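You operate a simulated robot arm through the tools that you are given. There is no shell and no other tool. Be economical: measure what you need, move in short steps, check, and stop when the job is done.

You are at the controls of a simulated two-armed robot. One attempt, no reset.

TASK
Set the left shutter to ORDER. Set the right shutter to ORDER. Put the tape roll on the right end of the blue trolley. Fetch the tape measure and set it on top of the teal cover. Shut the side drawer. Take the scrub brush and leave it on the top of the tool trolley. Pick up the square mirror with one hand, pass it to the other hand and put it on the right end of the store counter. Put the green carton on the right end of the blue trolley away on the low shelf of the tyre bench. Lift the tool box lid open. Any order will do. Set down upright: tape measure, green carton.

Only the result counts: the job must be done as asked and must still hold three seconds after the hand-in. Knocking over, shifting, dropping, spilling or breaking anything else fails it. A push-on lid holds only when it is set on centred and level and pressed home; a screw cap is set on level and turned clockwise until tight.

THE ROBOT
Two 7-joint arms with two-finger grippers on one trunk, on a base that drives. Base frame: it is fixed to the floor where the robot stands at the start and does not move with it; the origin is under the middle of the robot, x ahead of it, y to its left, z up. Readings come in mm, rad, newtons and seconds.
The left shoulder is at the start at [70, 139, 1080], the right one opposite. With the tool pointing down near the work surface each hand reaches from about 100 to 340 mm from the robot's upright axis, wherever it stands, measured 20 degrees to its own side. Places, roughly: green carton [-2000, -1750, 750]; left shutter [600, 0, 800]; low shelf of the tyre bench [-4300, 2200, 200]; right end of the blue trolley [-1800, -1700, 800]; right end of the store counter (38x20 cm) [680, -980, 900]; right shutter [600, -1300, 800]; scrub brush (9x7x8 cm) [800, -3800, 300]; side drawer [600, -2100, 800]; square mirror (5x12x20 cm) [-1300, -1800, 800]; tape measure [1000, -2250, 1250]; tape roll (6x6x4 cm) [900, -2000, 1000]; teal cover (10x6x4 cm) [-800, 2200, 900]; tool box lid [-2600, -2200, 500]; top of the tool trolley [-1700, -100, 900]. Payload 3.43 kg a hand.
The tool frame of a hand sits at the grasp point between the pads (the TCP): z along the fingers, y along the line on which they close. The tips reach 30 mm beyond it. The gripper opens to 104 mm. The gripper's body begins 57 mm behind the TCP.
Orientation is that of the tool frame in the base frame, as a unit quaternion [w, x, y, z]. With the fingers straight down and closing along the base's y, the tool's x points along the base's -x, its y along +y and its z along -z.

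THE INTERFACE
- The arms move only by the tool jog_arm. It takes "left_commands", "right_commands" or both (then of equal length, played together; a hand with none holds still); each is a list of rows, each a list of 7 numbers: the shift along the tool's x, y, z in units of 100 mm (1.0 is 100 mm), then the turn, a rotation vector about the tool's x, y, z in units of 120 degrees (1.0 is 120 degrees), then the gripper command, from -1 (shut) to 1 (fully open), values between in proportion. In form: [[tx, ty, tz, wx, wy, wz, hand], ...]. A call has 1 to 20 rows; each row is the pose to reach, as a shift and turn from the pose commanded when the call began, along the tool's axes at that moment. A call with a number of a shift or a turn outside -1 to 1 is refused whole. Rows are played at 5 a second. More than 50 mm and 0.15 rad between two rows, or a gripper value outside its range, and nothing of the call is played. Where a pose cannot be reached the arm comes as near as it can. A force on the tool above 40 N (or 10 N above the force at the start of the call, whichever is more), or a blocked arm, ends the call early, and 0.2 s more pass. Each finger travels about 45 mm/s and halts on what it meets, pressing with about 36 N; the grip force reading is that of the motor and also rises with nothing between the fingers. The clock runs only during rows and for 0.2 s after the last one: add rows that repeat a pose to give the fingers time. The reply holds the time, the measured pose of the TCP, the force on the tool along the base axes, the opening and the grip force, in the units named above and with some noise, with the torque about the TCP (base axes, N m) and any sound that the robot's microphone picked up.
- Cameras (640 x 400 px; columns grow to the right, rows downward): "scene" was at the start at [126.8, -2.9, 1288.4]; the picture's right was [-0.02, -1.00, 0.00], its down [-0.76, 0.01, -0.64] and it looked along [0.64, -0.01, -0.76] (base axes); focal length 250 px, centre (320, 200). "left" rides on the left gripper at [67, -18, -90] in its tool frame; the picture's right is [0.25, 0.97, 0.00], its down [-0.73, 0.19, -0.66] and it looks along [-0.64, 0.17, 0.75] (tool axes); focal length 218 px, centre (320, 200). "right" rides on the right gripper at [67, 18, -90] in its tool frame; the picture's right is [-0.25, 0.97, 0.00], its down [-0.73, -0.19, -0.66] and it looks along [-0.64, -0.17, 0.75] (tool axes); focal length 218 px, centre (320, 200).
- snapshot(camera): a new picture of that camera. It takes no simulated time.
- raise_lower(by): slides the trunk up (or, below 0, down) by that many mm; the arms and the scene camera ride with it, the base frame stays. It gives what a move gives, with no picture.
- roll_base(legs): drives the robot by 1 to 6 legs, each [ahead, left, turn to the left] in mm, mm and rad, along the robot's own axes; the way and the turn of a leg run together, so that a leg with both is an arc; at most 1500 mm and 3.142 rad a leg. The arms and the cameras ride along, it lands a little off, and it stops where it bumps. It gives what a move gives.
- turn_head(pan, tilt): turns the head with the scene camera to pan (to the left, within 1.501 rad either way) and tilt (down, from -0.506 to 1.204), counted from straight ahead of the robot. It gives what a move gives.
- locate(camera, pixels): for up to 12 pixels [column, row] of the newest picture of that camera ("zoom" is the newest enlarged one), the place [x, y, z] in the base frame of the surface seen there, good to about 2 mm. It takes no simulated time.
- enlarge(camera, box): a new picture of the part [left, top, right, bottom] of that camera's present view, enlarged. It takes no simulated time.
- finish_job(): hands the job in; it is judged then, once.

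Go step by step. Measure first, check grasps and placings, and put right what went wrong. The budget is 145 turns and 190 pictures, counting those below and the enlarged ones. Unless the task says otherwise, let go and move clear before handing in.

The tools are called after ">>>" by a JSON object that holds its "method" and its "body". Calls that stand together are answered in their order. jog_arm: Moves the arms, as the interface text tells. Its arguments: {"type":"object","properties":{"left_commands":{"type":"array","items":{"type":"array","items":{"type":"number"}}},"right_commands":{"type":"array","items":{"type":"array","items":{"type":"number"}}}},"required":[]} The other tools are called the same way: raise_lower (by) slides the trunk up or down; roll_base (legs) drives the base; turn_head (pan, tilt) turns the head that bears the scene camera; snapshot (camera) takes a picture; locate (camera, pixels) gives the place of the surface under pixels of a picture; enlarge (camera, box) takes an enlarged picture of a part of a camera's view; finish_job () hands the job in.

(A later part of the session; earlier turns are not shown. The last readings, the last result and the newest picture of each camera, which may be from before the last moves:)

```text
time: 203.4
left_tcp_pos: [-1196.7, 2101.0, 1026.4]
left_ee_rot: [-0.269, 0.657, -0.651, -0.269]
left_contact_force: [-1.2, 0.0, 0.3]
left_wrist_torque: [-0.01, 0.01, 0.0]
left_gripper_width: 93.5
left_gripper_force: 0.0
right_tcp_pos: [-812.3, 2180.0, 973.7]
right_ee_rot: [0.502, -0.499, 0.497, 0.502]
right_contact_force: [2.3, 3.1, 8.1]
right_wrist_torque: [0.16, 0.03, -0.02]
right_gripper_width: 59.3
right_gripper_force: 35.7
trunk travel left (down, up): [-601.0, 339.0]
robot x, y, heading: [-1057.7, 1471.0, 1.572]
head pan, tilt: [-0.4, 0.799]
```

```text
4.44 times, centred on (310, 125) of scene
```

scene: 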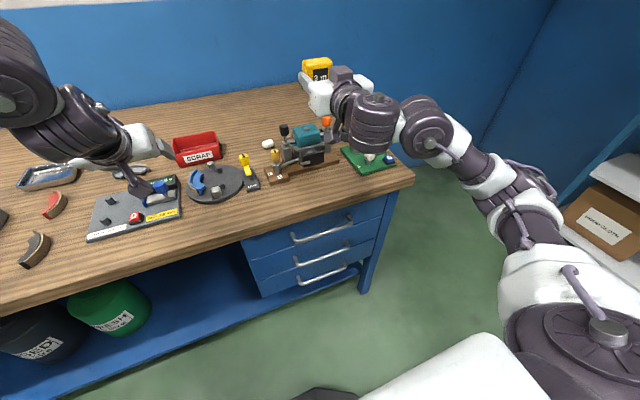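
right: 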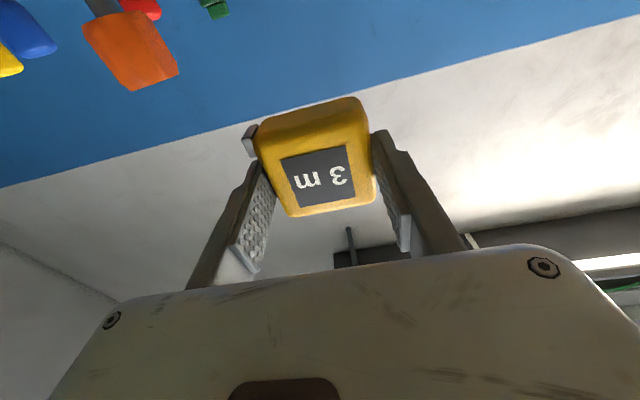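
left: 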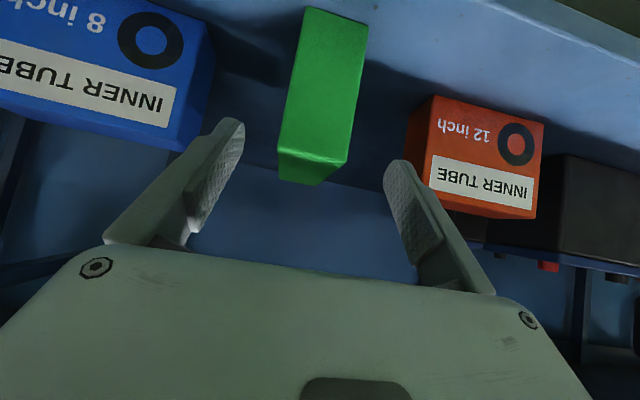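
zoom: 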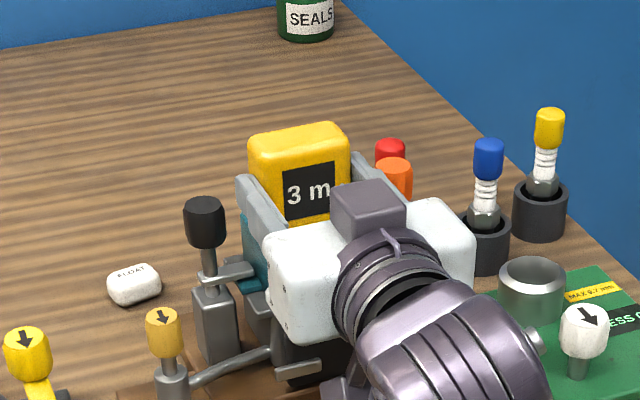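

Contact at 8 N with the base at z≈943, so it's on the cover. I'll open to 72 mm only (to miss the knobs), wait, and withdraw straight back.

>>> {"method": "jog_arm", "body": {"right_commands": [[0, 0, 0, 0, 0, 0, 0.25], [0, 0, 0, 0, 0, 0, 0.38], [0, 0, 0, 0, 0, 0, 0.38], [0, 0, 0, 0, 0, 0, 0.38], [0, 0, -0.2, 0, 0, 0, 0.38], [0, 0, -0.5, 0, 0, 0, 0.38], [0, 0, -0.95, 0, 0, 0, 0.38]]}}

>>> {"method": "enlarge", "body": {"camera": "scene", "box": [260, 80, 360, 170]}}

>>> {"method": "snapshot", "body": {"camera": "right"}}

```text
time: 205.0
left_tcp_pos: [-1197.2, 2100.0, 1028.6]
left_ee_rot: [-0.268, 0.657, -0.651, -0.269]
left_contact_force: [0.3, -0.9, 0.6]
left_wrist_torque: [-0.01, 0.02, -0.02]
left_gripper_width: 93.8
left_gripper_force: 0.0
right_tcp_pos: [-811.0, 2084.3, 972.4]
right_ee_rot: [0.501, -0.499, 0.498, 0.501]
right_contact_force: [0.1, -0.4, 0.9]
right_wrist_torque: [-0.06, -0.01, 0.02]
right_gripper_width: 71.6
right_gripper_force: 0.0
trunk travel left (down, up): [-601.0, 339.0]
robot x, y, heading: [-1058.9, 1471.3, 1.571]
head pan, tilt: [-0.4, 0.799]
```

```text
4.44 times, centred on (310, 125) of scene
```

zoom: 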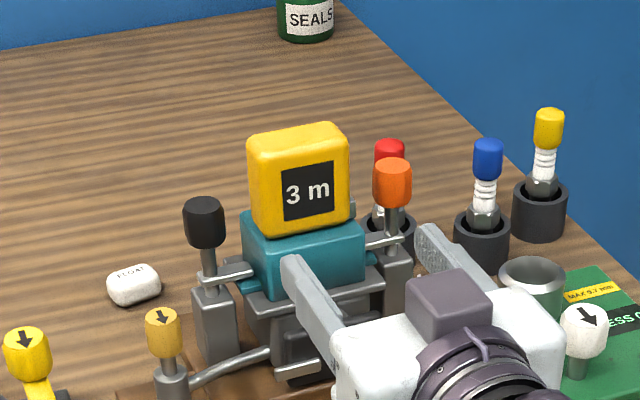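

```text
111 pictures are left
```

right: 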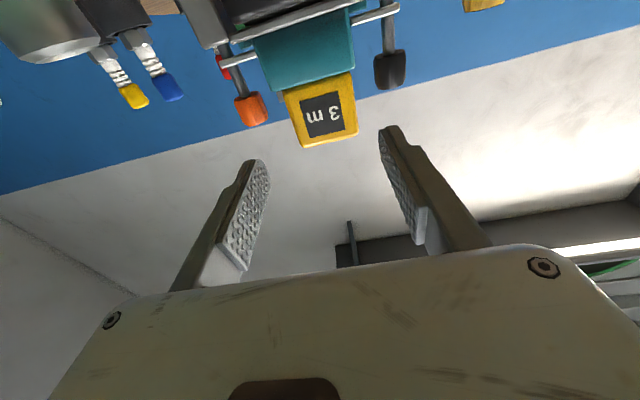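

The tape measure stands upright on the teal cover. Next I'll back away and drive to the tool box, at x≈-2500 and facing -y from the open floor.

>>> {"method": "roll_base", "body": {"legs": [[-550, 0, 0], [0, 1500, 0], [0, 250, 0], [0, 0, 3.14], [1500, 0, 0], [450, 0, 0]]}}

>>> {"method": "turn_head", "body": {"pan": 0.3, "tilt": 0.7}}

>>> {"method": "snapshot", "body": {"camera": "scene"}}

```text
time: 233.2
left_tcp_pos: [-2619.6, -1681.3, 1027.5]
left_ee_rot: [0.27, 0.648, 0.661, -0.267]
left_contact_force: [0.1, -0.6, -0.4]
left_wrist_torque: [0.01, 0.0, 0.01]
left_gripper_width: 93.6
left_gripper_force: 0.1
right_tcp_pos: [-3006.9, -1670.0, 971.7]
right_ee_rot: [0.504, 0.496, 0.504, -0.496]
right_contact_force: [-0.4, 0.2, -0.9]
right_wrist_torque: [-0.02, -0.02, 0.02]
right_gripper_width: 71.8
right_gripper_force: 0.2
trunk travel left (down, up): [-601.0, 339.0]
robot x, y, heading: [-2765.5, -1055.6, -1.556]
head pan, tilt: [-0.4, 0.799]
```

```text
time: 234.3
left_tcp_pos: [-2620.4, -1680.1, 1027.4]
left_ee_rot: [0.27, 0.648, 0.66, -0.267]
left_contact_force: [0.1, 0.2, 0.0]
left_wrist_torque: [-0.04, 0.04, 0.02]
left_gripper_width: 93.7
left_gripper_force: 0.1
right_tcp_pos: [-3006.1, -1669.9, 970.8]
right_ee_rot: [0.504, 0.495, 0.504, -0.496]
right_contact_force: [-0.5, -0.3, -0.1]
right_wrist_torque: [-0.01, 0.02, -0.02]
right_gripper_width: 71.7
right_gripper_force: 0.0
trunk travel left (down, up): [-601.0, 339.0]
robot x, y, heading: [-2764.8, -1051.2, -1.559]
head pan, tilt: [0.3, 0.7]
```

```text
110 pictures are left
```

scene: 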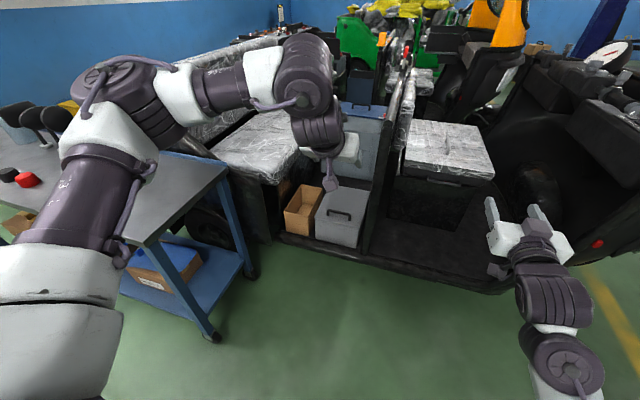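

The tool box with its handle is at (340,215), beside the vehicle partition at x-pixel ~375. I'll zoom in and measure the lid, lip and handle.

>>> {"method": "enlarge", "body": {"camera": "scene", "box": [270, 160, 400, 270]}}

>>> {"method": "locate", "body": {"camera": "zoom", "pixels": [[225, 260], [430, 310], [260, 140], [450, 180], [345, 260], [290, 245], [385, 265], [345, 215], [230, 330], [420, 390], [290, 270], [470, 150]]}}

```text
3.64 times, centred on (335, 215) of scene
```

zoom: 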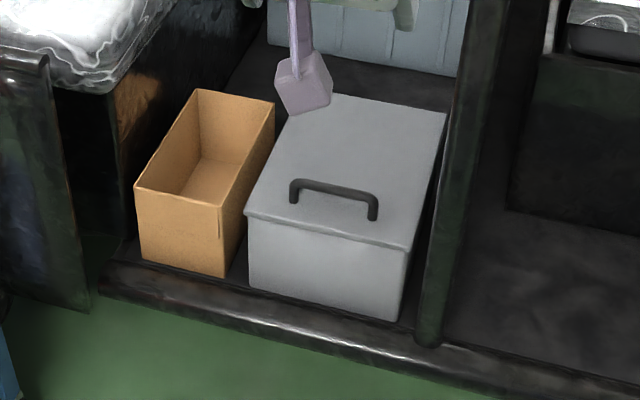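

```text
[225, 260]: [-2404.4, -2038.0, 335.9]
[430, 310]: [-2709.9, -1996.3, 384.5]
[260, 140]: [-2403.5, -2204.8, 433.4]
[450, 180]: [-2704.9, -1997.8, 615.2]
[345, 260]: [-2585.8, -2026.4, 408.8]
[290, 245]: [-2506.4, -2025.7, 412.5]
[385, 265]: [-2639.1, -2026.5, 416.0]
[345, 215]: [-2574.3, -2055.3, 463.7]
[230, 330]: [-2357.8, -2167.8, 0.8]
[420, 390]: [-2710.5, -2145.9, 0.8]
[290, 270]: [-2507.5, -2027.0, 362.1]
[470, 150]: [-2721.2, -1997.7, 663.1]
```

>>> {"method": "locate", "body": {"camera": "zoom", "pixels": [[332, 188], [298, 183], [370, 197], [293, 195], [373, 213], [335, 205], [250, 210], [404, 243], [330, 100], [440, 115], [330, 225], [329, 232]]}}

```text
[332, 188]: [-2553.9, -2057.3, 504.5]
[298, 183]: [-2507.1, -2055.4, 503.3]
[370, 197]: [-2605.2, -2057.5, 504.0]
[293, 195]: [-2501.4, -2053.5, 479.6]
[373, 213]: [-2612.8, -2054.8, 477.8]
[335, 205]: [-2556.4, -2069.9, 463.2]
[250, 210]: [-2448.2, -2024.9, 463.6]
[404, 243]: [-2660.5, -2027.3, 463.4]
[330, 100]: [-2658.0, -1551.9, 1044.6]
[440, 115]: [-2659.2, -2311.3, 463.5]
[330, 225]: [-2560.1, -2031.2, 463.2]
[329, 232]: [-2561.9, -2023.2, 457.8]
```

The lid spans x -2448 to -2660 with its front at y≈-2022 and the hinge near -2315. The handle bar runs along x at y≈-2057, z≈499. I plan to grip the bar with the fingers rolled 90° and swing the lid up and back, so I'll first check the surrounding vehicle parts.

>>> {"method": "locate", "body": {"camera": "scene", "pixels": [[440, 130], [430, 170], [490, 175], [410, 85], [395, 120], [385, 200], [490, 100], [500, 60], [540, 150], [470, 60], [365, 110], [300, 240]]}}

>>> {"method": "jog_arm", "body": {"left_commands": [[0, 0, 0, 0, 0, 0.07, 0], [0, 0, 0, 0, 0, 0.14, -0.2], [0, 0, 0, 0, 0, 0.21, -0.2], [0, 0, 0, 0, 0, 0.28, -0.2], [0, 0, 0, 0, 0, 0.35, -0.2], [0, 0, 0, 0, 0, 0.42, -0.2], [0, 0, 0, 0, 0, 0.49, -0.2], [0, 0, 0, 0, 0, 0.56, -0.2], [0, 0, 0, 0, 0, 0.63, -0.2], [0, 0, 0, 0, 0, 0.7, -0.2], [0, 0, 0, 0, 0, 0.75, -0.2], [0, 0, 0, 0, 0, 0.75, -0.2]], "right_commands": [[-0.3, 0, -0.1, 0, 0, 0, 0.2], [-0.6, 0, -0.2, 0, 0, 0, 0], [-0.9, 0, -0.3, 0, 0, 0, -1], [-1, 0, -0.4, 0, 0, 0, -1], [-1, 0, -0.5, 0, 0, 0, -1], [-1, 0, -0.5, 0, 0, 0, -1], [-1, 0, -0.5, 0, 0, 0, -1], [-1, 0, -0.5, 0, 0, 0, -1], [-1, 0, -0.5, 0, 0, 0, -1], [-1, 0, -0.5, 0, 0, 0, -1], [-1, 0, -0.5, 0, 0, 0, -1], [-1, 0, -0.5, 0, 0, 0, -1]]}}

```text
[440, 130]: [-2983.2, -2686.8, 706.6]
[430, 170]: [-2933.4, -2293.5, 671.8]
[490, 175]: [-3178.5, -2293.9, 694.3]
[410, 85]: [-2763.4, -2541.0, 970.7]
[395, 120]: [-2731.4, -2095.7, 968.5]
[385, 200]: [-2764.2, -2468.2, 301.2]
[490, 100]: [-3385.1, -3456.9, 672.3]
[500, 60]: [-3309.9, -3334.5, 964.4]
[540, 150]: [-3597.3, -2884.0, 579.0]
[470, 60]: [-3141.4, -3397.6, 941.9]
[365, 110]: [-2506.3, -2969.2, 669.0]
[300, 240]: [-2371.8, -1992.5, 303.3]
```

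```text
time: 236.9
left_tcp_pos: [-2619.5, -1680.2, 1027.1]
left_ee_rot: [0.381, 0.925, 0.008, 0.002]
left_contact_force: [-0.6, 0.9, -0.2]
left_wrist_torque: [0.01, 0.0, 0.0]
left_gripper_width: 41.7
left_gripper_force: 0.1
right_tcp_pos: [-3006.4, -1619.6, 1071.6]
right_ee_rot: [0.504, 0.496, 0.504, -0.496]
right_contact_force: [-0.6, -0.5, 0.1]
right_wrist_torque: [-0.01, -0.01, 0.01]
right_gripper_width: 0.0
right_gripper_force: 34.8
trunk travel left (down, up): [-601.0, 339.0]
robot x, y, heading: [-2769.2, -1050.6, -1.554]
head pan, tilt: [0.3, 0.7]
```

The partition reaches z≈970 at x≈-2715, and the seat is at z≈690 beyond y -2293, so there's a clear corridor. I'll level the left hand and lower it 100 mm, raise the right hand, then drop the trunk 400 mm and move in front of the handle.

>>> {"method": "jog_arm", "body": {"left_commands": [[0, -0.1, 0.1, -0.065, 0, 0, -0.2], [0, -0.25, 0.25, -0.13, 0, 0, -0.2], [0, -0.4, 0.4, -0.195, 0, 0, -0.2], [0, -0.55, 0.55, -0.26, 0, 0, -0.2], [0, -0.705, 0.71, -0.32, 0, 0, -0.2], [0, -0.705, 0.71, -0.377, 0, 0, -0.2], [0, -0.705, 0.71, -0.377, 0, 0, -0.2]], "right_commands": [[-0.2, 0, 0, 0, 0, 0, -1], [-0.4, 0, 0, 0, 0, 0, -1], [-0.6, 0, 0, 0, 0, 0, -1], [-0.8, 0, 0, 0, 0, 0, -1], [-1, 0, 0, 0, 0, 0, -1], [-1, 0, 0, 0, 0, 0, -1], [-1, 0, 0, 0, 0, 0, -1]]}}

>>> {"method": "raise_lower", "body": {"by": -400}}

>>> {"method": "roll_base", "body": {"legs": [[230, 65, -0.015]]}}

>>> {"method": "turn_head", "body": {"pan": 0.25, "tilt": 0.55}}

>>> {"method": "snapshot", "body": {"camera": "scene"}}

>>> {"method": "snapshot", "body": {"camera": "left"}}

```text
time: 238.5
left_tcp_pos: [-2618.5, -1679.7, 930.4]
left_ee_rot: [0.708, 0.706, 0.008, 0.006]
left_contact_force: [0.5, 0.6, 0.2]
left_wrist_torque: [-0.01, -0.01, 0.03]
left_gripper_width: 41.7
left_gripper_force: 0.0
left hand out of reach, approached as far as the arm can: row 4
right_tcp_pos: [-3006.6, -1618.0, 1174.9]
right_ee_rot: [0.504, 0.495, 0.503, -0.497]
right_contact_force: [-0.3, 1.0, 0.5]
right_wrist_torque: [-0.03, -0.02, -0.01]
right_gripper_width: 0.0
right_gripper_force: 34.8
trunk travel left (down, up): [-601.0, 339.0]
robot x, y, heading: [-2770.3, -1055.7, -1.559]
head pan, tilt: [0.3, 0.7]
```

```text
time: 242.3
left_tcp_pos: [-2618.6, -1680.6, 529.0]
left_ee_rot: [0.707, 0.707, 0.008, 0.007]
left_contact_force: [0.5, 0.0, 0.0]
left_wrist_torque: [-0.02, 0.01, 0.03]
left_gripper_width: 41.4
left_gripper_force: 0.0
right_tcp_pos: [-3007.4, -1619.6, 774.6]
right_ee_rot: [0.504, 0.495, 0.504, -0.497]
right_contact_force: [-0.4, -0.7, 0.0]
right_wrist_torque: [-0.01, -0.01, -0.01]
right_gripper_width: 0.0
right_gripper_force: 34.5
trunk travel left (down, up): [-201.0, 739.0]
robot x, y, heading: [-2767.1, -1053.7, -1.553]
head pan, tilt: [0.3, 0.7]
```

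```text
time: 244.1
left_tcp_pos: [-2560.6, -1911.2, 528.2]
left_ee_rot: [0.707, 0.707, 0.003, 0.002]
left_contact_force: [-0.3, -0.7, 0.6]
left_wrist_torque: [0.03, -0.02, 0.01]
left_gripper_width: 41.7
left_gripper_force: 0.1
right_tcp_pos: [-2948.1, -1844.3, 772.9]
right_ee_rot: [0.5, 0.499, 0.501, -0.5]
right_contact_force: [0.6, -0.2, -0.4]
right_wrist_torque: [0.04, -0.03, 0.02]
right_gripper_width: 0.1
right_gripper_force: 34.5
trunk travel left (down, up): [-201.0, 739.0]
robot x, y, heading: [-2699.9, -1282.8, -1.57]
head pan, tilt: [0.3, 0.7]
```

```text
time: 244.8
left_tcp_pos: [-2561.7, -1909.3, 527.5]
left_ee_rot: [0.707, 0.707, 0.002, 0.002]
left_contact_force: [0.8, -0.1, -0.2]
left_wrist_torque: [-0.03, -0.01, 0.0]
left_gripper_width: 41.7
left_gripper_force: 0.1
right_tcp_pos: [-2948.4, -1843.2, 773.6]
right_ee_rot: [0.5, 0.499, 0.5, -0.5]
right_contact_force: [0.4, 0.1, -0.2]
right_wrist_torque: [0.0, -0.01, 0.01]
right_gripper_width: 0.0
right_gripper_force: 35.0
trunk travel left (down, up): [-201.0, 739.0]
robot x, y, heading: [-2702.5, -1283.8, -1.572]
head pan, tilt: [0.25, 0.55]
```

```text
108 pictures are left
```

scene: 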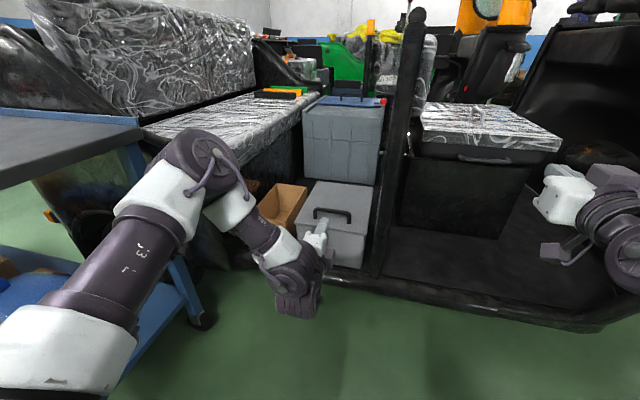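

```text
107 pictures are left
```

left: 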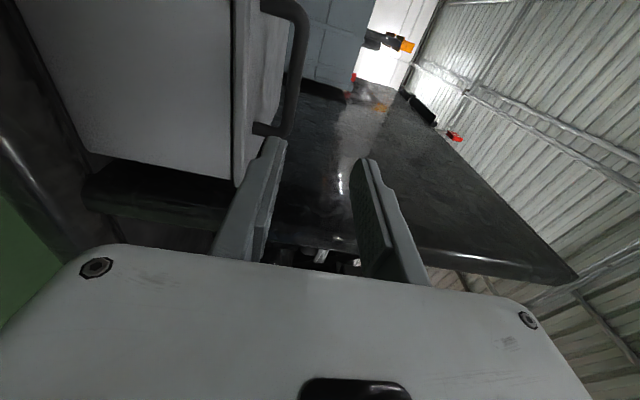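

The handle is just ahead of and below the fingers. I'll drive 45 mm, then move down 28 mm and forward 88 mm, then close on the bar.

>>> {"method": "roll_base", "body": {"legs": [[45, 0, 0]]}}

>>> {"method": "jog_arm", "body": {"left_commands": [[0.05, -0.28, 0, 0, 0, 0, -0.2], [0.05, -0.28, 0.3, 0, 0, 0, -0.2], [0.05, -0.28, 0.55, 0, 0, 0, -0.2], [0.05, -0.28, 0.75, 0, 0, 0, -0.2], [0.05, -0.28, 0.88, 0, 0, 0, -0.2], [0.05, -0.28, 0.88, 0, 0, 0, -0.2]]}}

>>> {"method": "snapshot", "body": {"camera": "left"}}

>>> {"method": "enlarge", "body": {"camera": "scene", "box": [230, 160, 410, 290]}}

```text
time: 245.7
left_tcp_pos: [-2560.8, -1954.8, 528.5]
left_ee_rot: [0.706, 0.708, 0.002, 0.001]
left_contact_force: [0.8, -0.5, 0.2]
left_wrist_torque: [0.0, -0.01, 0.0]
left_gripper_width: 41.6
left_gripper_force: 0.0
right_tcp_pos: [-2948.0, -1888.3, 773.7]
right_ee_rot: [-0.5, -0.499, -0.5, 0.501]
right_contact_force: [-0.3, -0.2, 0.5]
right_wrist_torque: [-0.06, -0.04, 0.02]
right_gripper_width: 0.2
right_gripper_force: 34.4
trunk travel left (down, up): [-201.0, 739.0]
robot x, y, heading: [-2699.5, -1324.1, -1.568]
head pan, tilt: [0.25, 0.55]
```

```text
time: 247.1
left_tcp_pos: [-2555.3, -1985.4, 499.2]
left_ee_rot: [0.706, 0.708, 0.002, 0.002]
left_contact_force: [-0.3, -0.6, 0.5]
left_wrist_torque: [-0.01, 0.01, 0.0]
left_gripper_width: 41.5
left_gripper_force: 0.0
left hand out of reach, approached as far as the arm can: row 3, 4, 5, 6
right_tcp_pos: [-2949.3, -1889.3, 773.9]
right_ee_rot: [-0.5, -0.499, -0.5, 0.501]
right_contact_force: [-0.1, 0.3, -0.7]
right_wrist_torque: [-0.03, 0.01, -0.02]
right_gripper_width: 0.0
right_gripper_force: 34.8
trunk travel left (down, up): [-201.0, 739.0]
robot x, y, heading: [-2697.7, -1323.8, -1.579]
head pan, tilt: [0.25, 0.55]
```

```text
106 pictures are left
```

left: 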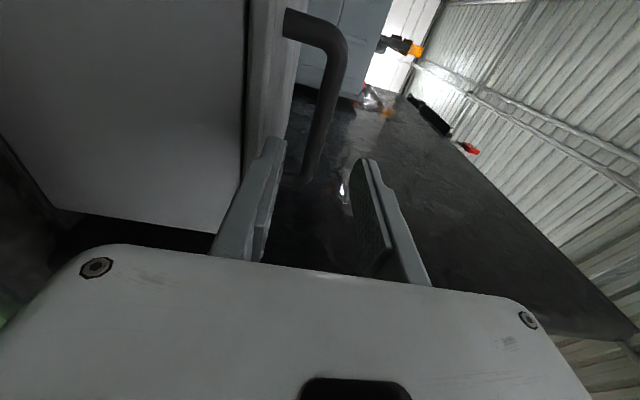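

```text
3.08 times, centred on (320, 225) of scene
```

zoom: 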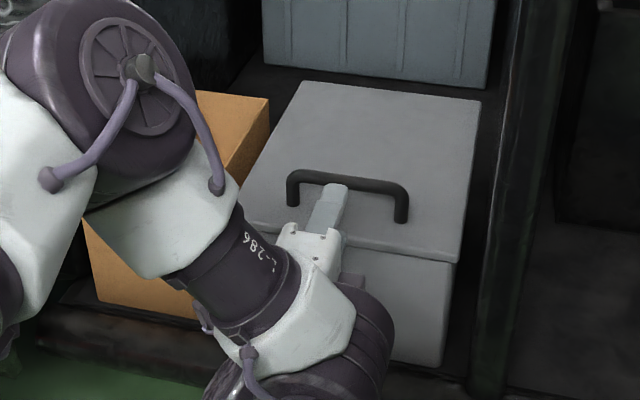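

The arm's reach in this posture ends at y≈-1985. I'll pull it in and bring the base closer instead, so the swing has enough reach.

>>> {"method": "jog_arm", "body": {"left_commands": [[0, 0, -0.45, 0, 0, 0, -0.2], [0, 0, -0.9, 0, 0, 0, -0.2], [0, 0, -1, 0, 0, 0, -0.2]]}}

>>> {"method": "jog_arm", "body": {"left_commands": [[0, 0, -0.3, 0, 0, 0, -0.2], [0, 0, -0.6, 0, 0, 0, -0.2], [0, 0, -0.6, 0, 0, 0, -0.2]]}}

>>> {"method": "snapshot", "body": {"camera": "scene"}}

```text
time: 247.8
left_tcp_pos: [-2554.9, -1885.5, 502.3]
left_ee_rot: [0.707, 0.707, 0.004, 0.002]
left_contact_force: [-0.1, 0.1, -1.2]
left_wrist_torque: [-0.01, 0.01, -0.01]
left_gripper_width: 41.7
left_gripper_force: 0.0
right_tcp_pos: [-2948.4, -1888.3, 774.4]
right_ee_rot: [0.5, 0.499, 0.5, -0.5]
right_contact_force: [0.3, -0.1, -0.3]
right_wrist_torque: [0.02, 0.01, -0.01]
right_gripper_width: 0.0
right_gripper_force: 34.7
trunk travel left (down, up): [-201.0, 739.0]
robot x, y, heading: [-2702.8, -1325.5, -1.573]
head pan, tilt: [0.25, 0.55]
```

```text
time: 248.7
left_tcp_pos: [-2553.6, -1847.1, 501.8]
left_ee_rot: [0.707, 0.707, 0.004, 0.001]
left_contact_force: [0.7, -0.7, 0.4]
left_wrist_torque: [-0.01, -0.03, -0.03]
left_gripper_width: 41.6
left_gripper_force: 0.0
left hand out of reach, approached as far as the arm can: row 2, 3
right_tcp_pos: [-2947.2, -1889.7, 773.2]
right_ee_rot: [-0.5, -0.499, -0.501, 0.501]
right_contact_force: [0.9, 0.8, 0.3]
right_wrist_torque: [0.05, 0.01, -0.04]
right_gripper_width: 0.1
right_gripper_force: 34.5
trunk travel left (down, up): [-201.0, 739.0]
robot x, y, heading: [-2700.4, -1324.9, -1.569]
head pan, tilt: [0.25, 0.55]
```

```text
104 pictures are left
```

scene: 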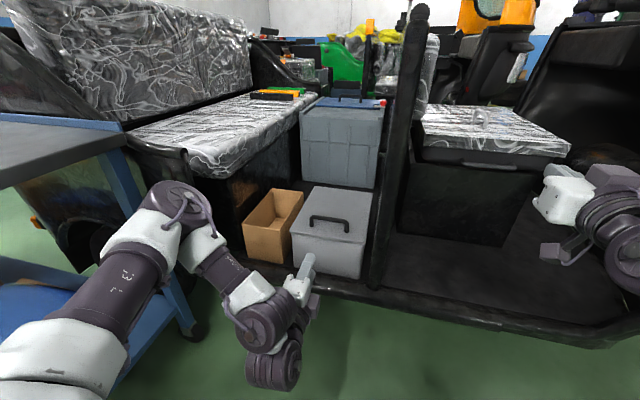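

The hand is now at a reach of 522 mm with room to extend. I'll drive 160 mm toward the handle and check alignment.

>>> {"method": "roll_base", "body": {"legs": [[160, 0, 0]]}}

>>> {"method": "snapshot", "body": {"camera": "left"}}

>>> {"method": "enlarge", "body": {"camera": "scene", "box": [200, 160, 420, 320]}}

```text
time: 250.1
left_tcp_pos: [-2554.3, -2007.0, 501.1]
left_ee_rot: [0.706, 0.708, 0.004, 0.002]
left_contact_force: [-0.9, 0.1, -0.4]
left_wrist_torque: [0.01, -0.01, 0.0]
left_gripper_width: 41.9
left_gripper_force: 0.0
right_tcp_pos: [-2948.3, -2049.3, 773.8]
right_ee_rot: [0.501, 0.498, 0.501, -0.5]
right_contact_force: [0.4, 0.8, -0.5]
right_wrist_torque: [0.05, -0.02, 0.01]
right_gripper_width: 0.2
right_gripper_force: 34.5
trunk travel left (down, up): [-201.0, 739.0]
robot x, y, heading: [-2702.7, -1486.0, -1.568]
head pan, tilt: [0.25, 0.55]
```

```text
103 pictures are left
```

left: 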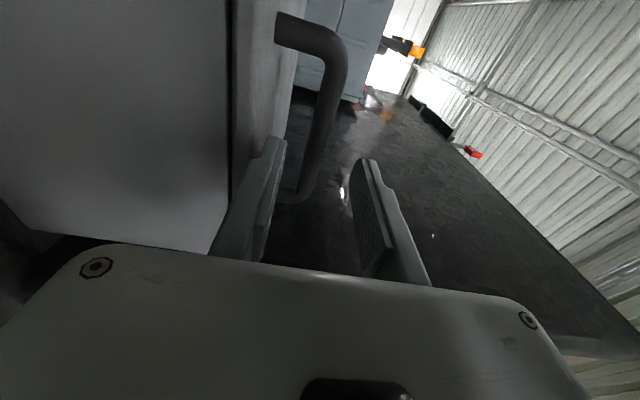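

```text
2.50 times, centred on (310, 240) of scene
```

zoom: 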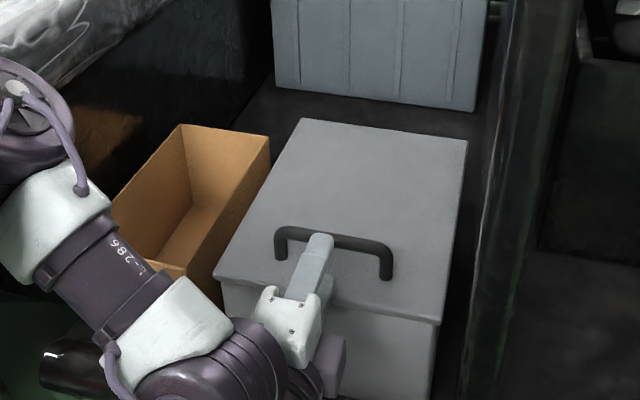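

The bar lies between the two fingers. I'll advance 38 mm and close on it.

>>> {"method": "jog_arm", "body": {"left_commands": [[0, 0, 0.15, 0, 0, 0, -0.2], [0, 0, 0.3, 0, 0, 0, -0.2], [0, 0, 0.38, 0, 0, 0, -0.2], [0, 0, 0.38, 0, 0, 0, -0.6], [0, 0, 0.38, 0, 0, 0, -1], [0, 0, 0.38, 0, 0, 0, -1], [0, 0, 0.38, 0, 0, 0, -1]]}}

>>> {"method": "snapshot", "body": {"camera": "left"}}

```text
time: 251.7
left_tcp_pos: [-2552.9, -2044.8, 499.7]
left_ee_rot: [0.706, 0.708, 0.002, 0.003]
left_contact_force: [1.0, -4.6, -2.4]
left_wrist_torque: [0.06, -0.64, -0.01]
left_gripper_width: 13.7
left_gripper_force: 44.8
right_tcp_pos: [-2948.4, -2048.8, 773.3]
right_ee_rot: [0.501, 0.499, 0.501, -0.5]
right_contact_force: [0.5, 0.5, 1.4]
right_wrist_torque: [0.01, 0.01, -0.05]
right_gripper_width: 0.2
right_gripper_force: 34.8
trunk travel left (down, up): [-201.0, 739.0]
robot x, y, heading: [-2702.8, -1485.7, -1.569]
head pan, tilt: [0.25, 0.55]
```

```text
101 pictures are left
```

left: 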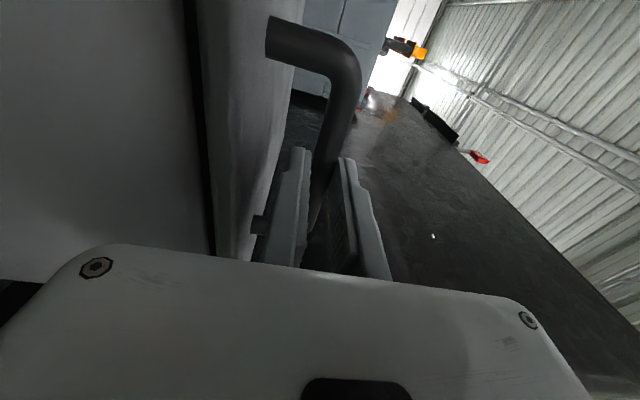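

The bar is gripped at 13.7 mm opening. I'll swing the lid up along the hinge arc to about 20°.

>>> {"method": "jog_arm", "body": {"left_commands": [[0, 0.228, 0.046, 0.033, 0, 0, -1], [0, 0.453, 0.113, 0.067, 0, 0, -1], [0, 0.671, 0.198, 0.1, 0, 0, -1], [0, 0.88, 0.302, 0.133, 0, 0, -1], [0, 0.88, 0.302, 0.133, 0, 0, -1]]}}

>>> {"method": "enlarge", "body": {"camera": "scene", "box": [200, 120, 420, 300]}}

```text
time: 252.7
left_tcp_pos: [-2553.2, -2068.0, 576.1]
left_ee_rot: [0.617, 0.787, 0.007, 0.009]
left_contact_force: [4.2, 3.7, 1.4]
left_wrist_torque: [0.11, -0.67, 0.09]
left_gripper_width: 13.7
left_gripper_force: 44.9
left hand out of reach, approached as far as the arm can: row 4
right_tcp_pos: [-2946.5, -2049.1, 773.6]
right_ee_rot: [0.501, 0.498, 0.501, -0.5]
right_contact_force: [-0.6, 0.3, -0.1]
right_wrist_torque: [-0.05, 0.02, 0.04]
right_gripper_width: 0.0
right_gripper_force: 35.4
trunk travel left (down, up): [-201.0, 739.0]
robot x, y, heading: [-2697.6, -1483.7, -1.567]
head pan, tilt: [0.25, 0.55]
stopped in row 5 (left hand): the force on the tool passed its limit at 45 N (the readings are from after the stop); the commanded pose is now the measured one
```

```text
2.22 times, centred on (310, 210) of scene
```

zoom: 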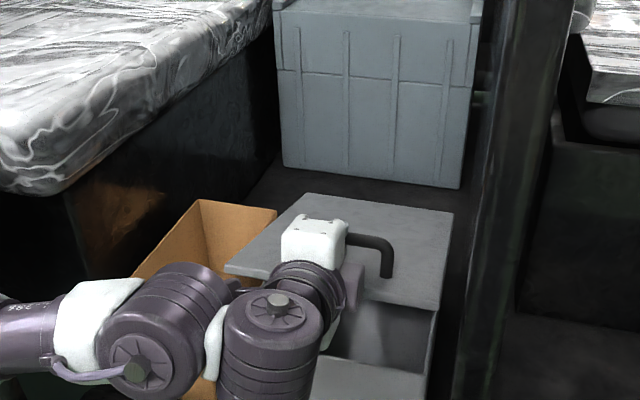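

The lid is at about 17° and swinging correctly. The arm was slow and the force built up, so I'll continue the arc in finer steps to about 37°.

>>> {"method": "jog_arm", "body": {"left_commands": [[0, 0.11, 0.028, 0.016, 0, 0, -1], [0, 0.218, 0.057, 0.032, 0, 0, -1], [0, 0.33, 0.096, 0.048, 0, 0, -1], [0, 0.44, 0.135, 0.065, 0, 0, -1], [0, 0.547, 0.183, 0.081, 0, 0, -1], [0, 0.654, 0.232, 0.098, 0, 0, -1], [0, 0.757, 0.29, 0.115, 0, 0, -1], [0, 0.86, 0.348, 0.132, 0, 0, -1]]}}

>>> {"method": "enlarge", "body": {"camera": "scene", "box": [200, 120, 420, 300]}}

```text
time: 254.5
left_tcp_pos: [-2554.3, -2122.5, 650.8]
left_ee_rot: [0.502, 0.865, 0.007, 0.006]
left_contact_force: [13.3, 3.6, 5.3]
left_wrist_torque: [-0.13, -0.89, -0.16]
left_gripper_width: 13.4
left_gripper_force: 45.3
left hand out of reach, approached as far as the arm can: row 1
right_tcp_pos: [-2945.3, -2049.2, 774.1]
right_ee_rot: [0.501, 0.498, 0.501, -0.5]
right_contact_force: [0.3, 0.4, -0.7]
right_wrist_torque: [0.0, -0.05, -0.03]
right_gripper_width: 0.0
right_gripper_force: 34.7
trunk travel left (down, up): [-201.0, 739.0]
robot x, y, heading: [-2703.3, -1485.2, -1.57]
head pan, tilt: [0.25, 0.55]
```

```text
2.22 times, centred on (310, 210) of scene
```

zoom: 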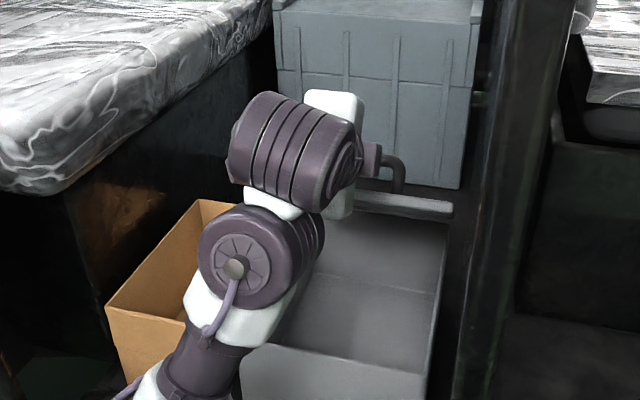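

The swing is following well and the lid is at about 38°. I'll continue to about 57°.

>>> {"method": "jog_arm", "body": {"left_commands": [[0, 0.114, 0.035, 0.016, 0, 0, -1], [0, 0.226, 0.071, 0.032, 0, 0, -1], [0, 0.334, 0.117, 0.049, 0, 0, -1], [0, 0.441, 0.164, 0.066, 0, 0, -1], [0, 0.545, 0.22, 0.082, 0, 0, -1], [0, 0.648, 0.277, 0.099, 0, 0, -1], [0, 0.746, 0.341, 0.116, 0, 0, -1], [0, 0.844, 0.405, 0.132, 0, 0, -1]]}}

>>> {"method": "enlarge", "body": {"camera": "scene", "box": [200, 100, 440, 300]}}

```text
time: 256.3
left_tcp_pos: [-2553.4, -2198.7, 706.0]
left_ee_rot: [0.38, 0.925, 0.007, 0.004]
left_contact_force: [2.5, 6.0, 14.5]
left_wrist_torque: [-0.14, -1.0, -0.54]
left_gripper_width: 13.7
left_gripper_force: 45.4
right_tcp_pos: [-2947.3, -2047.3, 774.9]
right_ee_rot: [0.503, 0.497, 0.501, -0.5]
right_contact_force: [0.6, 0.3, 0.3]
right_wrist_torque: [0.03, -0.02, 0.0]
right_gripper_width: 0.0
right_gripper_force: 34.6
trunk travel left (down, up): [-201.0, 739.0]
robot x, y, heading: [-2699.9, -1489.2, -1.57]
head pan, tilt: [0.25, 0.55]
```

```text
2.00 times, centred on (320, 200) of scene
```

zoom: 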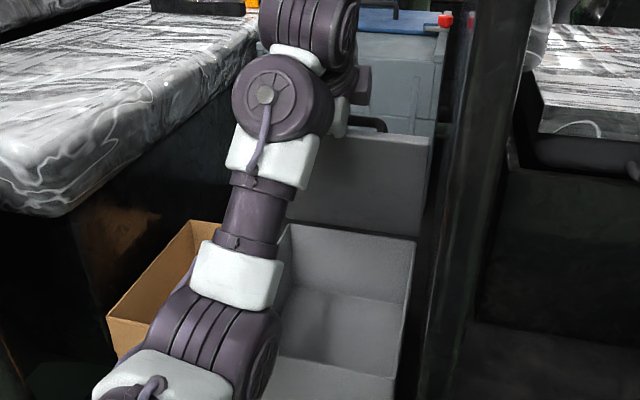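

The lid is at about 57°. I'll carry on to about 70° with the arm and see whether reach allows it.

>>> {"method": "jog_arm", "body": {"left_commands": [[0, 0.097, 0.062, 0.016, 0, 0, -1], [0, 0.194, 0.124, 0.031, 0, 0, -1], [0, 0.295, 0.182, 0.048, 0, 0, -1], [0, 0.395, 0.24, 0.064, 0, 0, -1], [0, 0.49, 0.303, 0.076, 0, 0, -1], [0, 0.59, 0.366, 0.089, 0, 0, -1]]}}

>>> {"method": "enlarge", "body": {"camera": "scene", "box": [200, 100, 440, 300]}}

```text
time: 257.7
left_tcp_pos: [-2553.9, -2266.2, 726.6]
left_ee_rot: [0.297, 0.955, 0.007, 0.004]
left_contact_force: [-2.4, 5.8, 31.1]
left_wrist_torque: [-0.27, -0.53, -0.99]
left_gripper_width: 13.7
left_gripper_force: 45.3
right_tcp_pos: [-2947.4, -2045.1, 777.1]
right_ee_rot: [0.502, 0.498, 0.5, -0.501]
right_contact_force: [-0.6, 0.6, -0.1]
right_wrist_torque: [0.0, 0.0, 0.01]
right_gripper_width: 0.0
right_gripper_force: 35.0
trunk travel left (down, up): [-201.0, 739.0]
robot x, y, heading: [-2701.6, -1485.1, -1.568]
head pan, tilt: [0.25, 0.55]
```

```text
2.00 times, centred on (320, 200) of scene
```

zoom: 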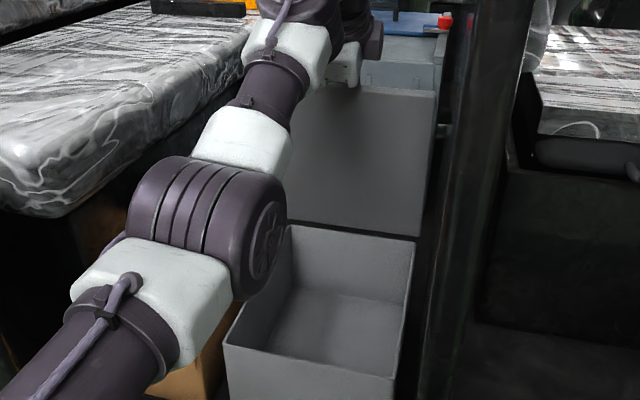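

The lid is at about 72° and the arc is nearly horizontal here. I'll correct the height a little and push the final part with the base driving forward.

>>> {"method": "jog_arm", "body": {"left_commands": [[0, 0.117, 0.033, 0.012, 0, 0, -1], [0, 0.234, 0.067, 0.025, 0, 0, -1], [0, 0.25, 0.06, 0.025, 0, 0, -1]]}}

>>> {"method": "roll_base", "body": {"legs": [[60, 0, 0]]}}

>>> {"method": "enlarge", "body": {"camera": "scene", "box": [200, 80, 440, 280]}}

```text
time: 258.5
left_tcp_pos: [-2553.7, -2276.9, 729.7]
left_ee_rot: [0.27, 0.963, 0.008, 0.005]
left_contact_force: [-10.9, 2.7, 25.9]
left_wrist_torque: [-0.29, -0.31, -1.08]
left_gripper_width: 13.6
left_gripper_force: 45.1
left hand out of reach, approached as far as the arm can: row 2, 3
right_tcp_pos: [-2947.6, -2046.5, 776.6]
right_ee_rot: [0.504, 0.497, 0.5, -0.5]
right_contact_force: [-0.3, 0.2, 0.6]
right_wrist_torque: [0.01, 0.01, 0.0]
right_gripper_width: 0.0
right_gripper_force: 35.2
trunk travel left (down, up): [-201.0, 739.0]
robot x, y, heading: [-2699.2, -1484.5, -1.567]
head pan, tilt: [0.25, 0.55]
```

```text
time: 259.4
left_tcp_pos: [-2554.2, -2303.6, 732.0]
left_ee_rot: [0.268, 0.963, 0.002, 0.006]
left_contact_force: [-0.5, 8.5, 10.6]
left_wrist_torque: [2.81, -0.38, -0.61]
left_gripper_width: 13.5
left_gripper_force: 44.9
right_tcp_pos: [-2948.0, -2075.6, 772.7]
right_ee_rot: [0.501, 0.498, 0.5, -0.501]
right_contact_force: [0.2, 0.3, 0.0]
right_wrist_torque: [0.01, -0.02, -0.01]
right_gripper_width: 0.0
right_gripper_force: 34.9
trunk travel left (down, up): [-201.0, 739.0]
robot x, y, heading: [-2704.1, -1512.8, -1.571]
head pan, tilt: [0.25, 0.55]
stopped in leg 1: the force on the tool passed its limit at 48 N (the readings are from after the stop); the commanded pose is now the measured one
```

```text
2.00 times, centred on (320, 180) of scene
```

zoom: 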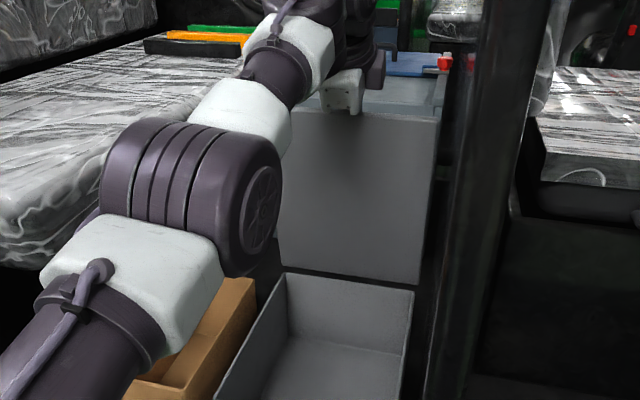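

The push stopped at 48 N with the lid around 80°. I'll measure the lid plane to see its actual angle.

>>> {"method": "locate", "body": {"camera": "zoom", "pixels": [[310, 120], [310, 255], [400, 135], [400, 270], [430, 125], [345, 105], [345, 270], [300, 290]]}}

>>> {"method": "snapshot", "body": {"camera": "left"}}

```text
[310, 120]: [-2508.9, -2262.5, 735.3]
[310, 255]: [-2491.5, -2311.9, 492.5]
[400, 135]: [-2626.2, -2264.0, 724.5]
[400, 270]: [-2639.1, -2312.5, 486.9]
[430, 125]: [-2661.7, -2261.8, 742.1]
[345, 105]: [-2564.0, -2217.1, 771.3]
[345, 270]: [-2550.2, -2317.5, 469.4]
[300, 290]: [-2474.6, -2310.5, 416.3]
```

```text
95 pictures are left
```

left: 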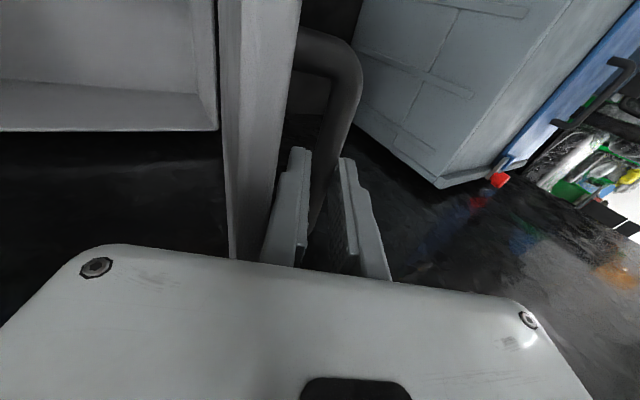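

The lid is at 78.5° and the hand lags it by about 20°, so the lid edge is prying on the finger. I'll open the grip slightly so the lower finger acts only as a hook, pitch the hand down more while easing back, then push again with the base.

>>> {"method": "jog_arm", "body": {"left_commands": [[0, 0, 0, 0, 0, 0, -0.5], [0, 0, 0, 0, 0, 0, -0.35], [-0.0, -0.15, -0.075, 0.036, 0, 0, -0.35], [0, -0.3, -0.15, 0.072, 0, 0, -0.35], [0, -0.449, -0.223, 0.108, 0, 0, -0.35], [0, -0.449, -0.223, 0.108, 0, 0, -0.35]]}}

>>> {"method": "snapshot", "body": {"camera": "left"}}

>>> {"method": "enlarge", "body": {"camera": "scene", "box": [200, 80, 440, 280]}}

```text
time: 260.8
left_tcp_pos: [-2552.4, -2256.6, 723.1]
left_ee_rot: [0.156, 0.988, 0.004, 0.005]
left_contact_force: [-0.1, -1.5, -0.5]
left_wrist_torque: [0.0, -0.03, 0.01]
left_gripper_width: 33.6
left_gripper_force: 0.0
right_tcp_pos: [-2945.7, -2078.4, 773.2]
right_ee_rot: [0.502, 0.498, 0.502, -0.499]
right_contact_force: [-0.2, -0.4, -0.2]
right_wrist_torque: [-0.02, -0.01, -0.01]
right_gripper_width: 0.2
right_gripper_force: 35.1
trunk travel left (down, up): [-201.0, 739.0]
robot x, y, heading: [-2700.2, -1511.9, -1.569]
head pan, tilt: [0.25, 0.55]
```

```text
94 pictures are left
```

left: 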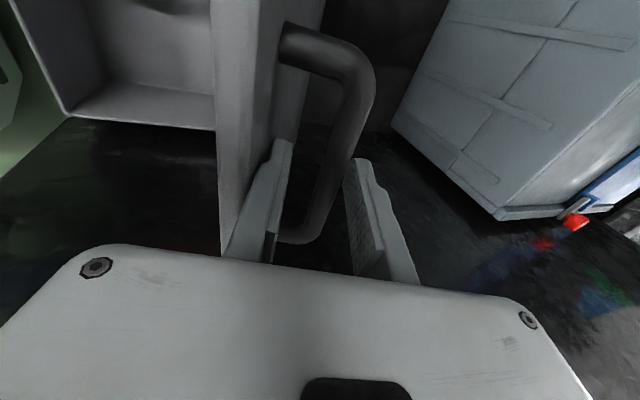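

```text
2.00 times, centred on (320, 180) of scene
```

zoom: 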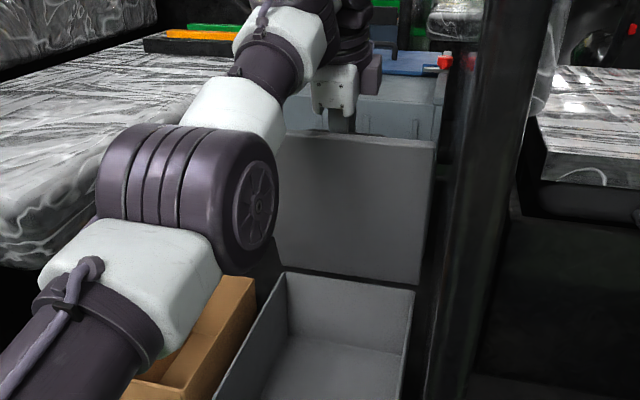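

The contact force is almost zero, so the lid may be holding itself. I'll measure its angle now.

>>> {"method": "locate", "body": {"camera": "zoom", "pixels": [[310, 150], [310, 255], [400, 155], [400, 270]]}}

>>> {"method": "roll_base", "body": {"legs": [[70, 0, 0]]}}

>>> {"method": "enlarge", "body": {"camera": "scene", "box": [200, 60, 440, 260]}}

>>> {"method": "locate", "body": {"camera": "zoom", "pixels": [[310, 190], [310, 255], [400, 195], [400, 270]]}}

```text
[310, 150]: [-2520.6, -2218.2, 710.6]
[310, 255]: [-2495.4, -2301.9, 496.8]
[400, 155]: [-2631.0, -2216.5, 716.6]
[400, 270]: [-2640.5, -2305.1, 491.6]
```

```text
time: 261.8
left_tcp_pos: [-2552.7, -2329.7, 723.3]
left_ee_rot: [0.156, 0.988, 0.004, 0.004]
left_contact_force: [0.1, -1.0, 0.3]
left_wrist_torque: [0.04, 0.0, -0.01]
left_gripper_width: 32.9
left_gripper_force: 0.1
right_tcp_pos: [-2945.4, -2150.0, 772.1]
right_ee_rot: [0.501, 0.499, 0.501, -0.499]
right_contact_force: [0.9, 0.4, 0.2]
right_wrist_torque: [-0.01, -0.01, 0.0]
right_gripper_width: 0.0
right_gripper_force: 34.7
trunk travel left (down, up): [-201.0, 739.0]
robot x, y, heading: [-2702.9, -1586.1, -1.567]
head pan, tilt: [0.25, 0.55]
```

```text
2.00 times, centred on (320, 160) of scene
```

zoom: 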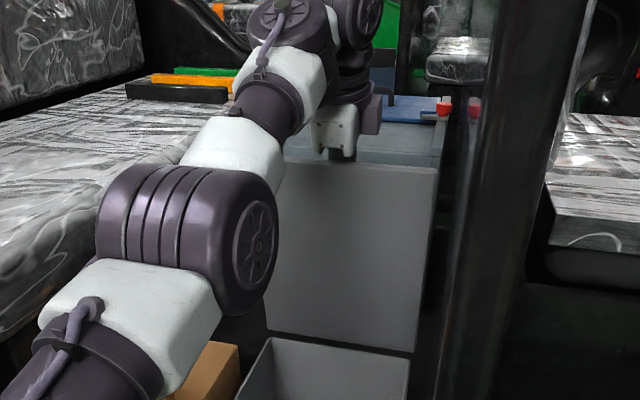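

```text
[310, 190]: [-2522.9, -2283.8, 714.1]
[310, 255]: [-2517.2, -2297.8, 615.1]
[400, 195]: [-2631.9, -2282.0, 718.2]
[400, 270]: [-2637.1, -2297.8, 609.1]
```

The lid is at about 82° and follows with no force. Before pushing another 60 mm I'll check the left elbow's clearance to the seat.

>>> {"method": "locate", "body": {"camera": "zoom", "pixels": [[110, 210], [180, 180], [100, 240], [60, 300], [30, 330], [130, 120], [90, 170], [20, 240]]}}

>>> {"method": "snapshot", "body": {"camera": "scene"}}

```text
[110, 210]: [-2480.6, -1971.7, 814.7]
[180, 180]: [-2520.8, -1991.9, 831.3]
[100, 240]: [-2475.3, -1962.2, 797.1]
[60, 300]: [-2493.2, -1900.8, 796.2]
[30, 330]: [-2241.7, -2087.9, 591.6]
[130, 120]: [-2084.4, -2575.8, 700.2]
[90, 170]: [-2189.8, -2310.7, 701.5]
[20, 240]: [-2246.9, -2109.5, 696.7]
```

```text
91 pictures are left
```

scene: 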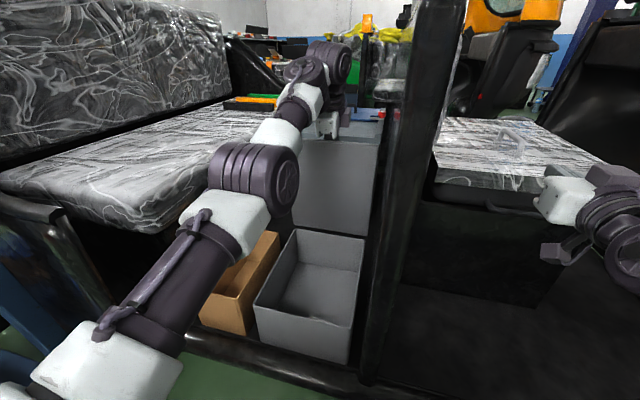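

The elbow is at x≈-2480, z≈800, well clear of the seat at x>-2250. I'll push 60 mm more.

>>> {"method": "roll_base", "body": {"legs": [[60, 0, 0]]}}

>>> {"method": "enlarge", "body": {"camera": "scene", "box": [200, 60, 440, 260]}}

>>> {"method": "locate", "body": {"camera": "zoom", "pixels": [[310, 210], [310, 270], [400, 215], [400, 280]]}}

>>> {"method": "snapshot", "body": {"camera": "left"}}

```text
time: 262.8
left_tcp_pos: [-2552.8, -2387.7, 722.9]
left_ee_rot: [0.154, 0.988, 0.003, 0.006]
left_contact_force: [-1.8, 16.4, 2.5]
left_wrist_torque: [4.98, -0.93, -1.59]
left_gripper_width: 40.9
left_gripper_force: 6.5
right_tcp_pos: [-2946.1, -2210.0, 774.9]
right_ee_rot: [0.502, 0.497, 0.501, -0.5]
right_contact_force: [0.8, -0.1, -0.9]
right_wrist_torque: [0.02, 0.01, -0.01]
right_gripper_width: 0.2
right_gripper_force: 34.9
trunk travel left (down, up): [-201.0, 739.0]
robot x, y, heading: [-2700.2, -1645.8, -1.567]
head pan, tilt: [0.25, 0.55]
```

```text
2.00 times, centred on (320, 160) of scene
```

zoom: 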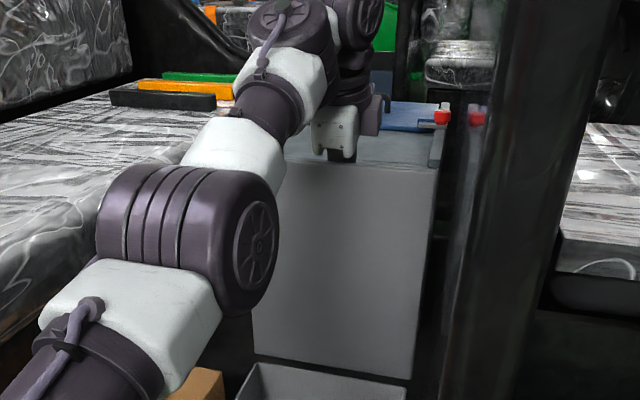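

```text
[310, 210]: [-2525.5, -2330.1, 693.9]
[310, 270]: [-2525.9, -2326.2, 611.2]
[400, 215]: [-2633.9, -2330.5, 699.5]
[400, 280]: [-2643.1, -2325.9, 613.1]
```

```text
89 pictures are left
```

left: 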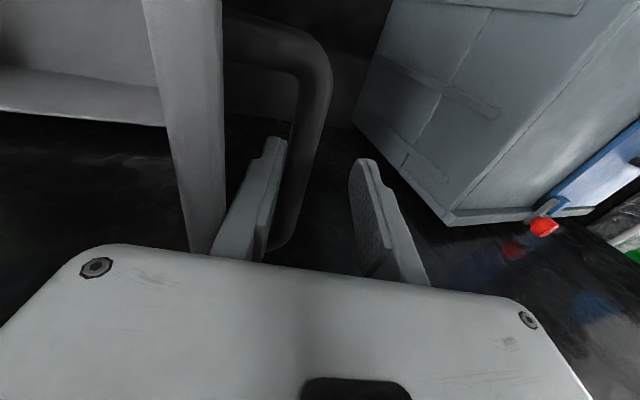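

The lid is now at about 93°, past vertical. I'll relax slightly, slide the fingers straight up off the bar, and see if it stays.

>>> {"method": "jog_arm", "body": {"left_commands": [[0, -0.05, -0.02, 0, 0, 0, 0], [0, 0.0, -0.2, 0, 0, 0, 0], [0, 0.1, -0.45, 0, 0, 0, 0], [0, 0.2, -0.7, 0, 0, 0, 0], [0, 0.3, -0.95, 0, 0, 0, 0]]}}

>>> {"method": "snapshot", "body": {"camera": "left"}}

>>> {"method": "enlarge", "body": {"camera": "scene", "box": [200, 60, 440, 260]}}

>>> {"method": "locate", "body": {"camera": "zoom", "pixels": [[310, 210], [310, 270], [400, 215], [400, 280]]}}

```text
time: 264.0
left_tcp_pos: [-2550.9, -2370.0, 787.3]
left_ee_rot: [0.153, 0.988, 0.002, 0.006]
left_contact_force: [0.4, -1.0, 1.2]
left_wrist_torque: [0.01, 0.0, 0.0]
left_gripper_width: 51.2
left_gripper_force: 0.1
left hand out of reach, approached as far as the arm can: row 3, 4, 5
right_tcp_pos: [-2946.6, -2211.2, 773.9]
right_ee_rot: [0.501, 0.498, 0.501, -0.5]
right_contact_force: [-0.1, -0.2, -0.9]
right_wrist_torque: [-0.05, -0.01, -0.03]
right_gripper_width: 0.0
right_gripper_force: 34.7
trunk travel left (down, up): [-201.0, 739.0]
robot x, y, heading: [-2699.9, -1645.9, -1.563]
head pan, tilt: [0.25, 0.55]
```

```text
88 pictures are left
```

left: 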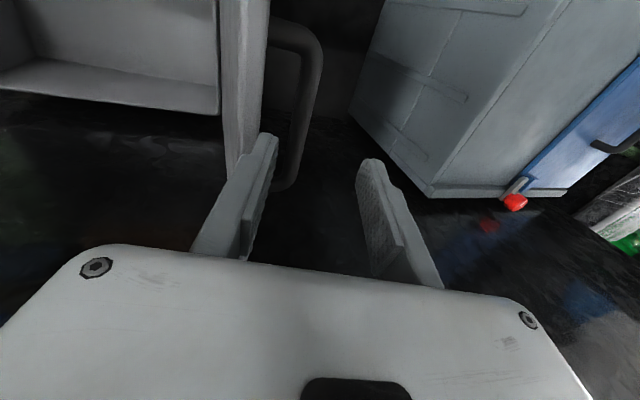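

```text
2.00 times, centred on (320, 160) of scene
```

zoom: 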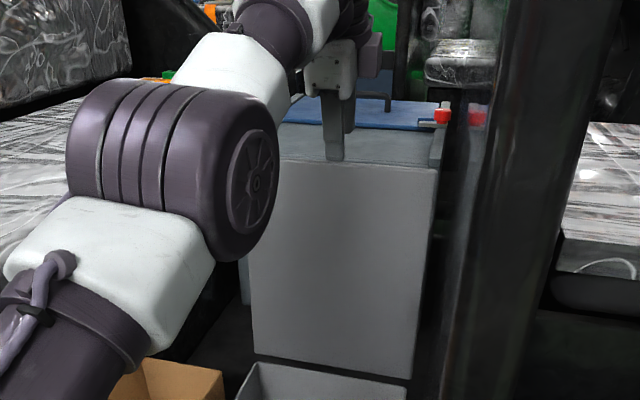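

```text
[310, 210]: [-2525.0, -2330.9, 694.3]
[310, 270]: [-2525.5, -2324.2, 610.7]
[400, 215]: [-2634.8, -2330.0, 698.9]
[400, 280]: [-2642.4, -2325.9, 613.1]
```

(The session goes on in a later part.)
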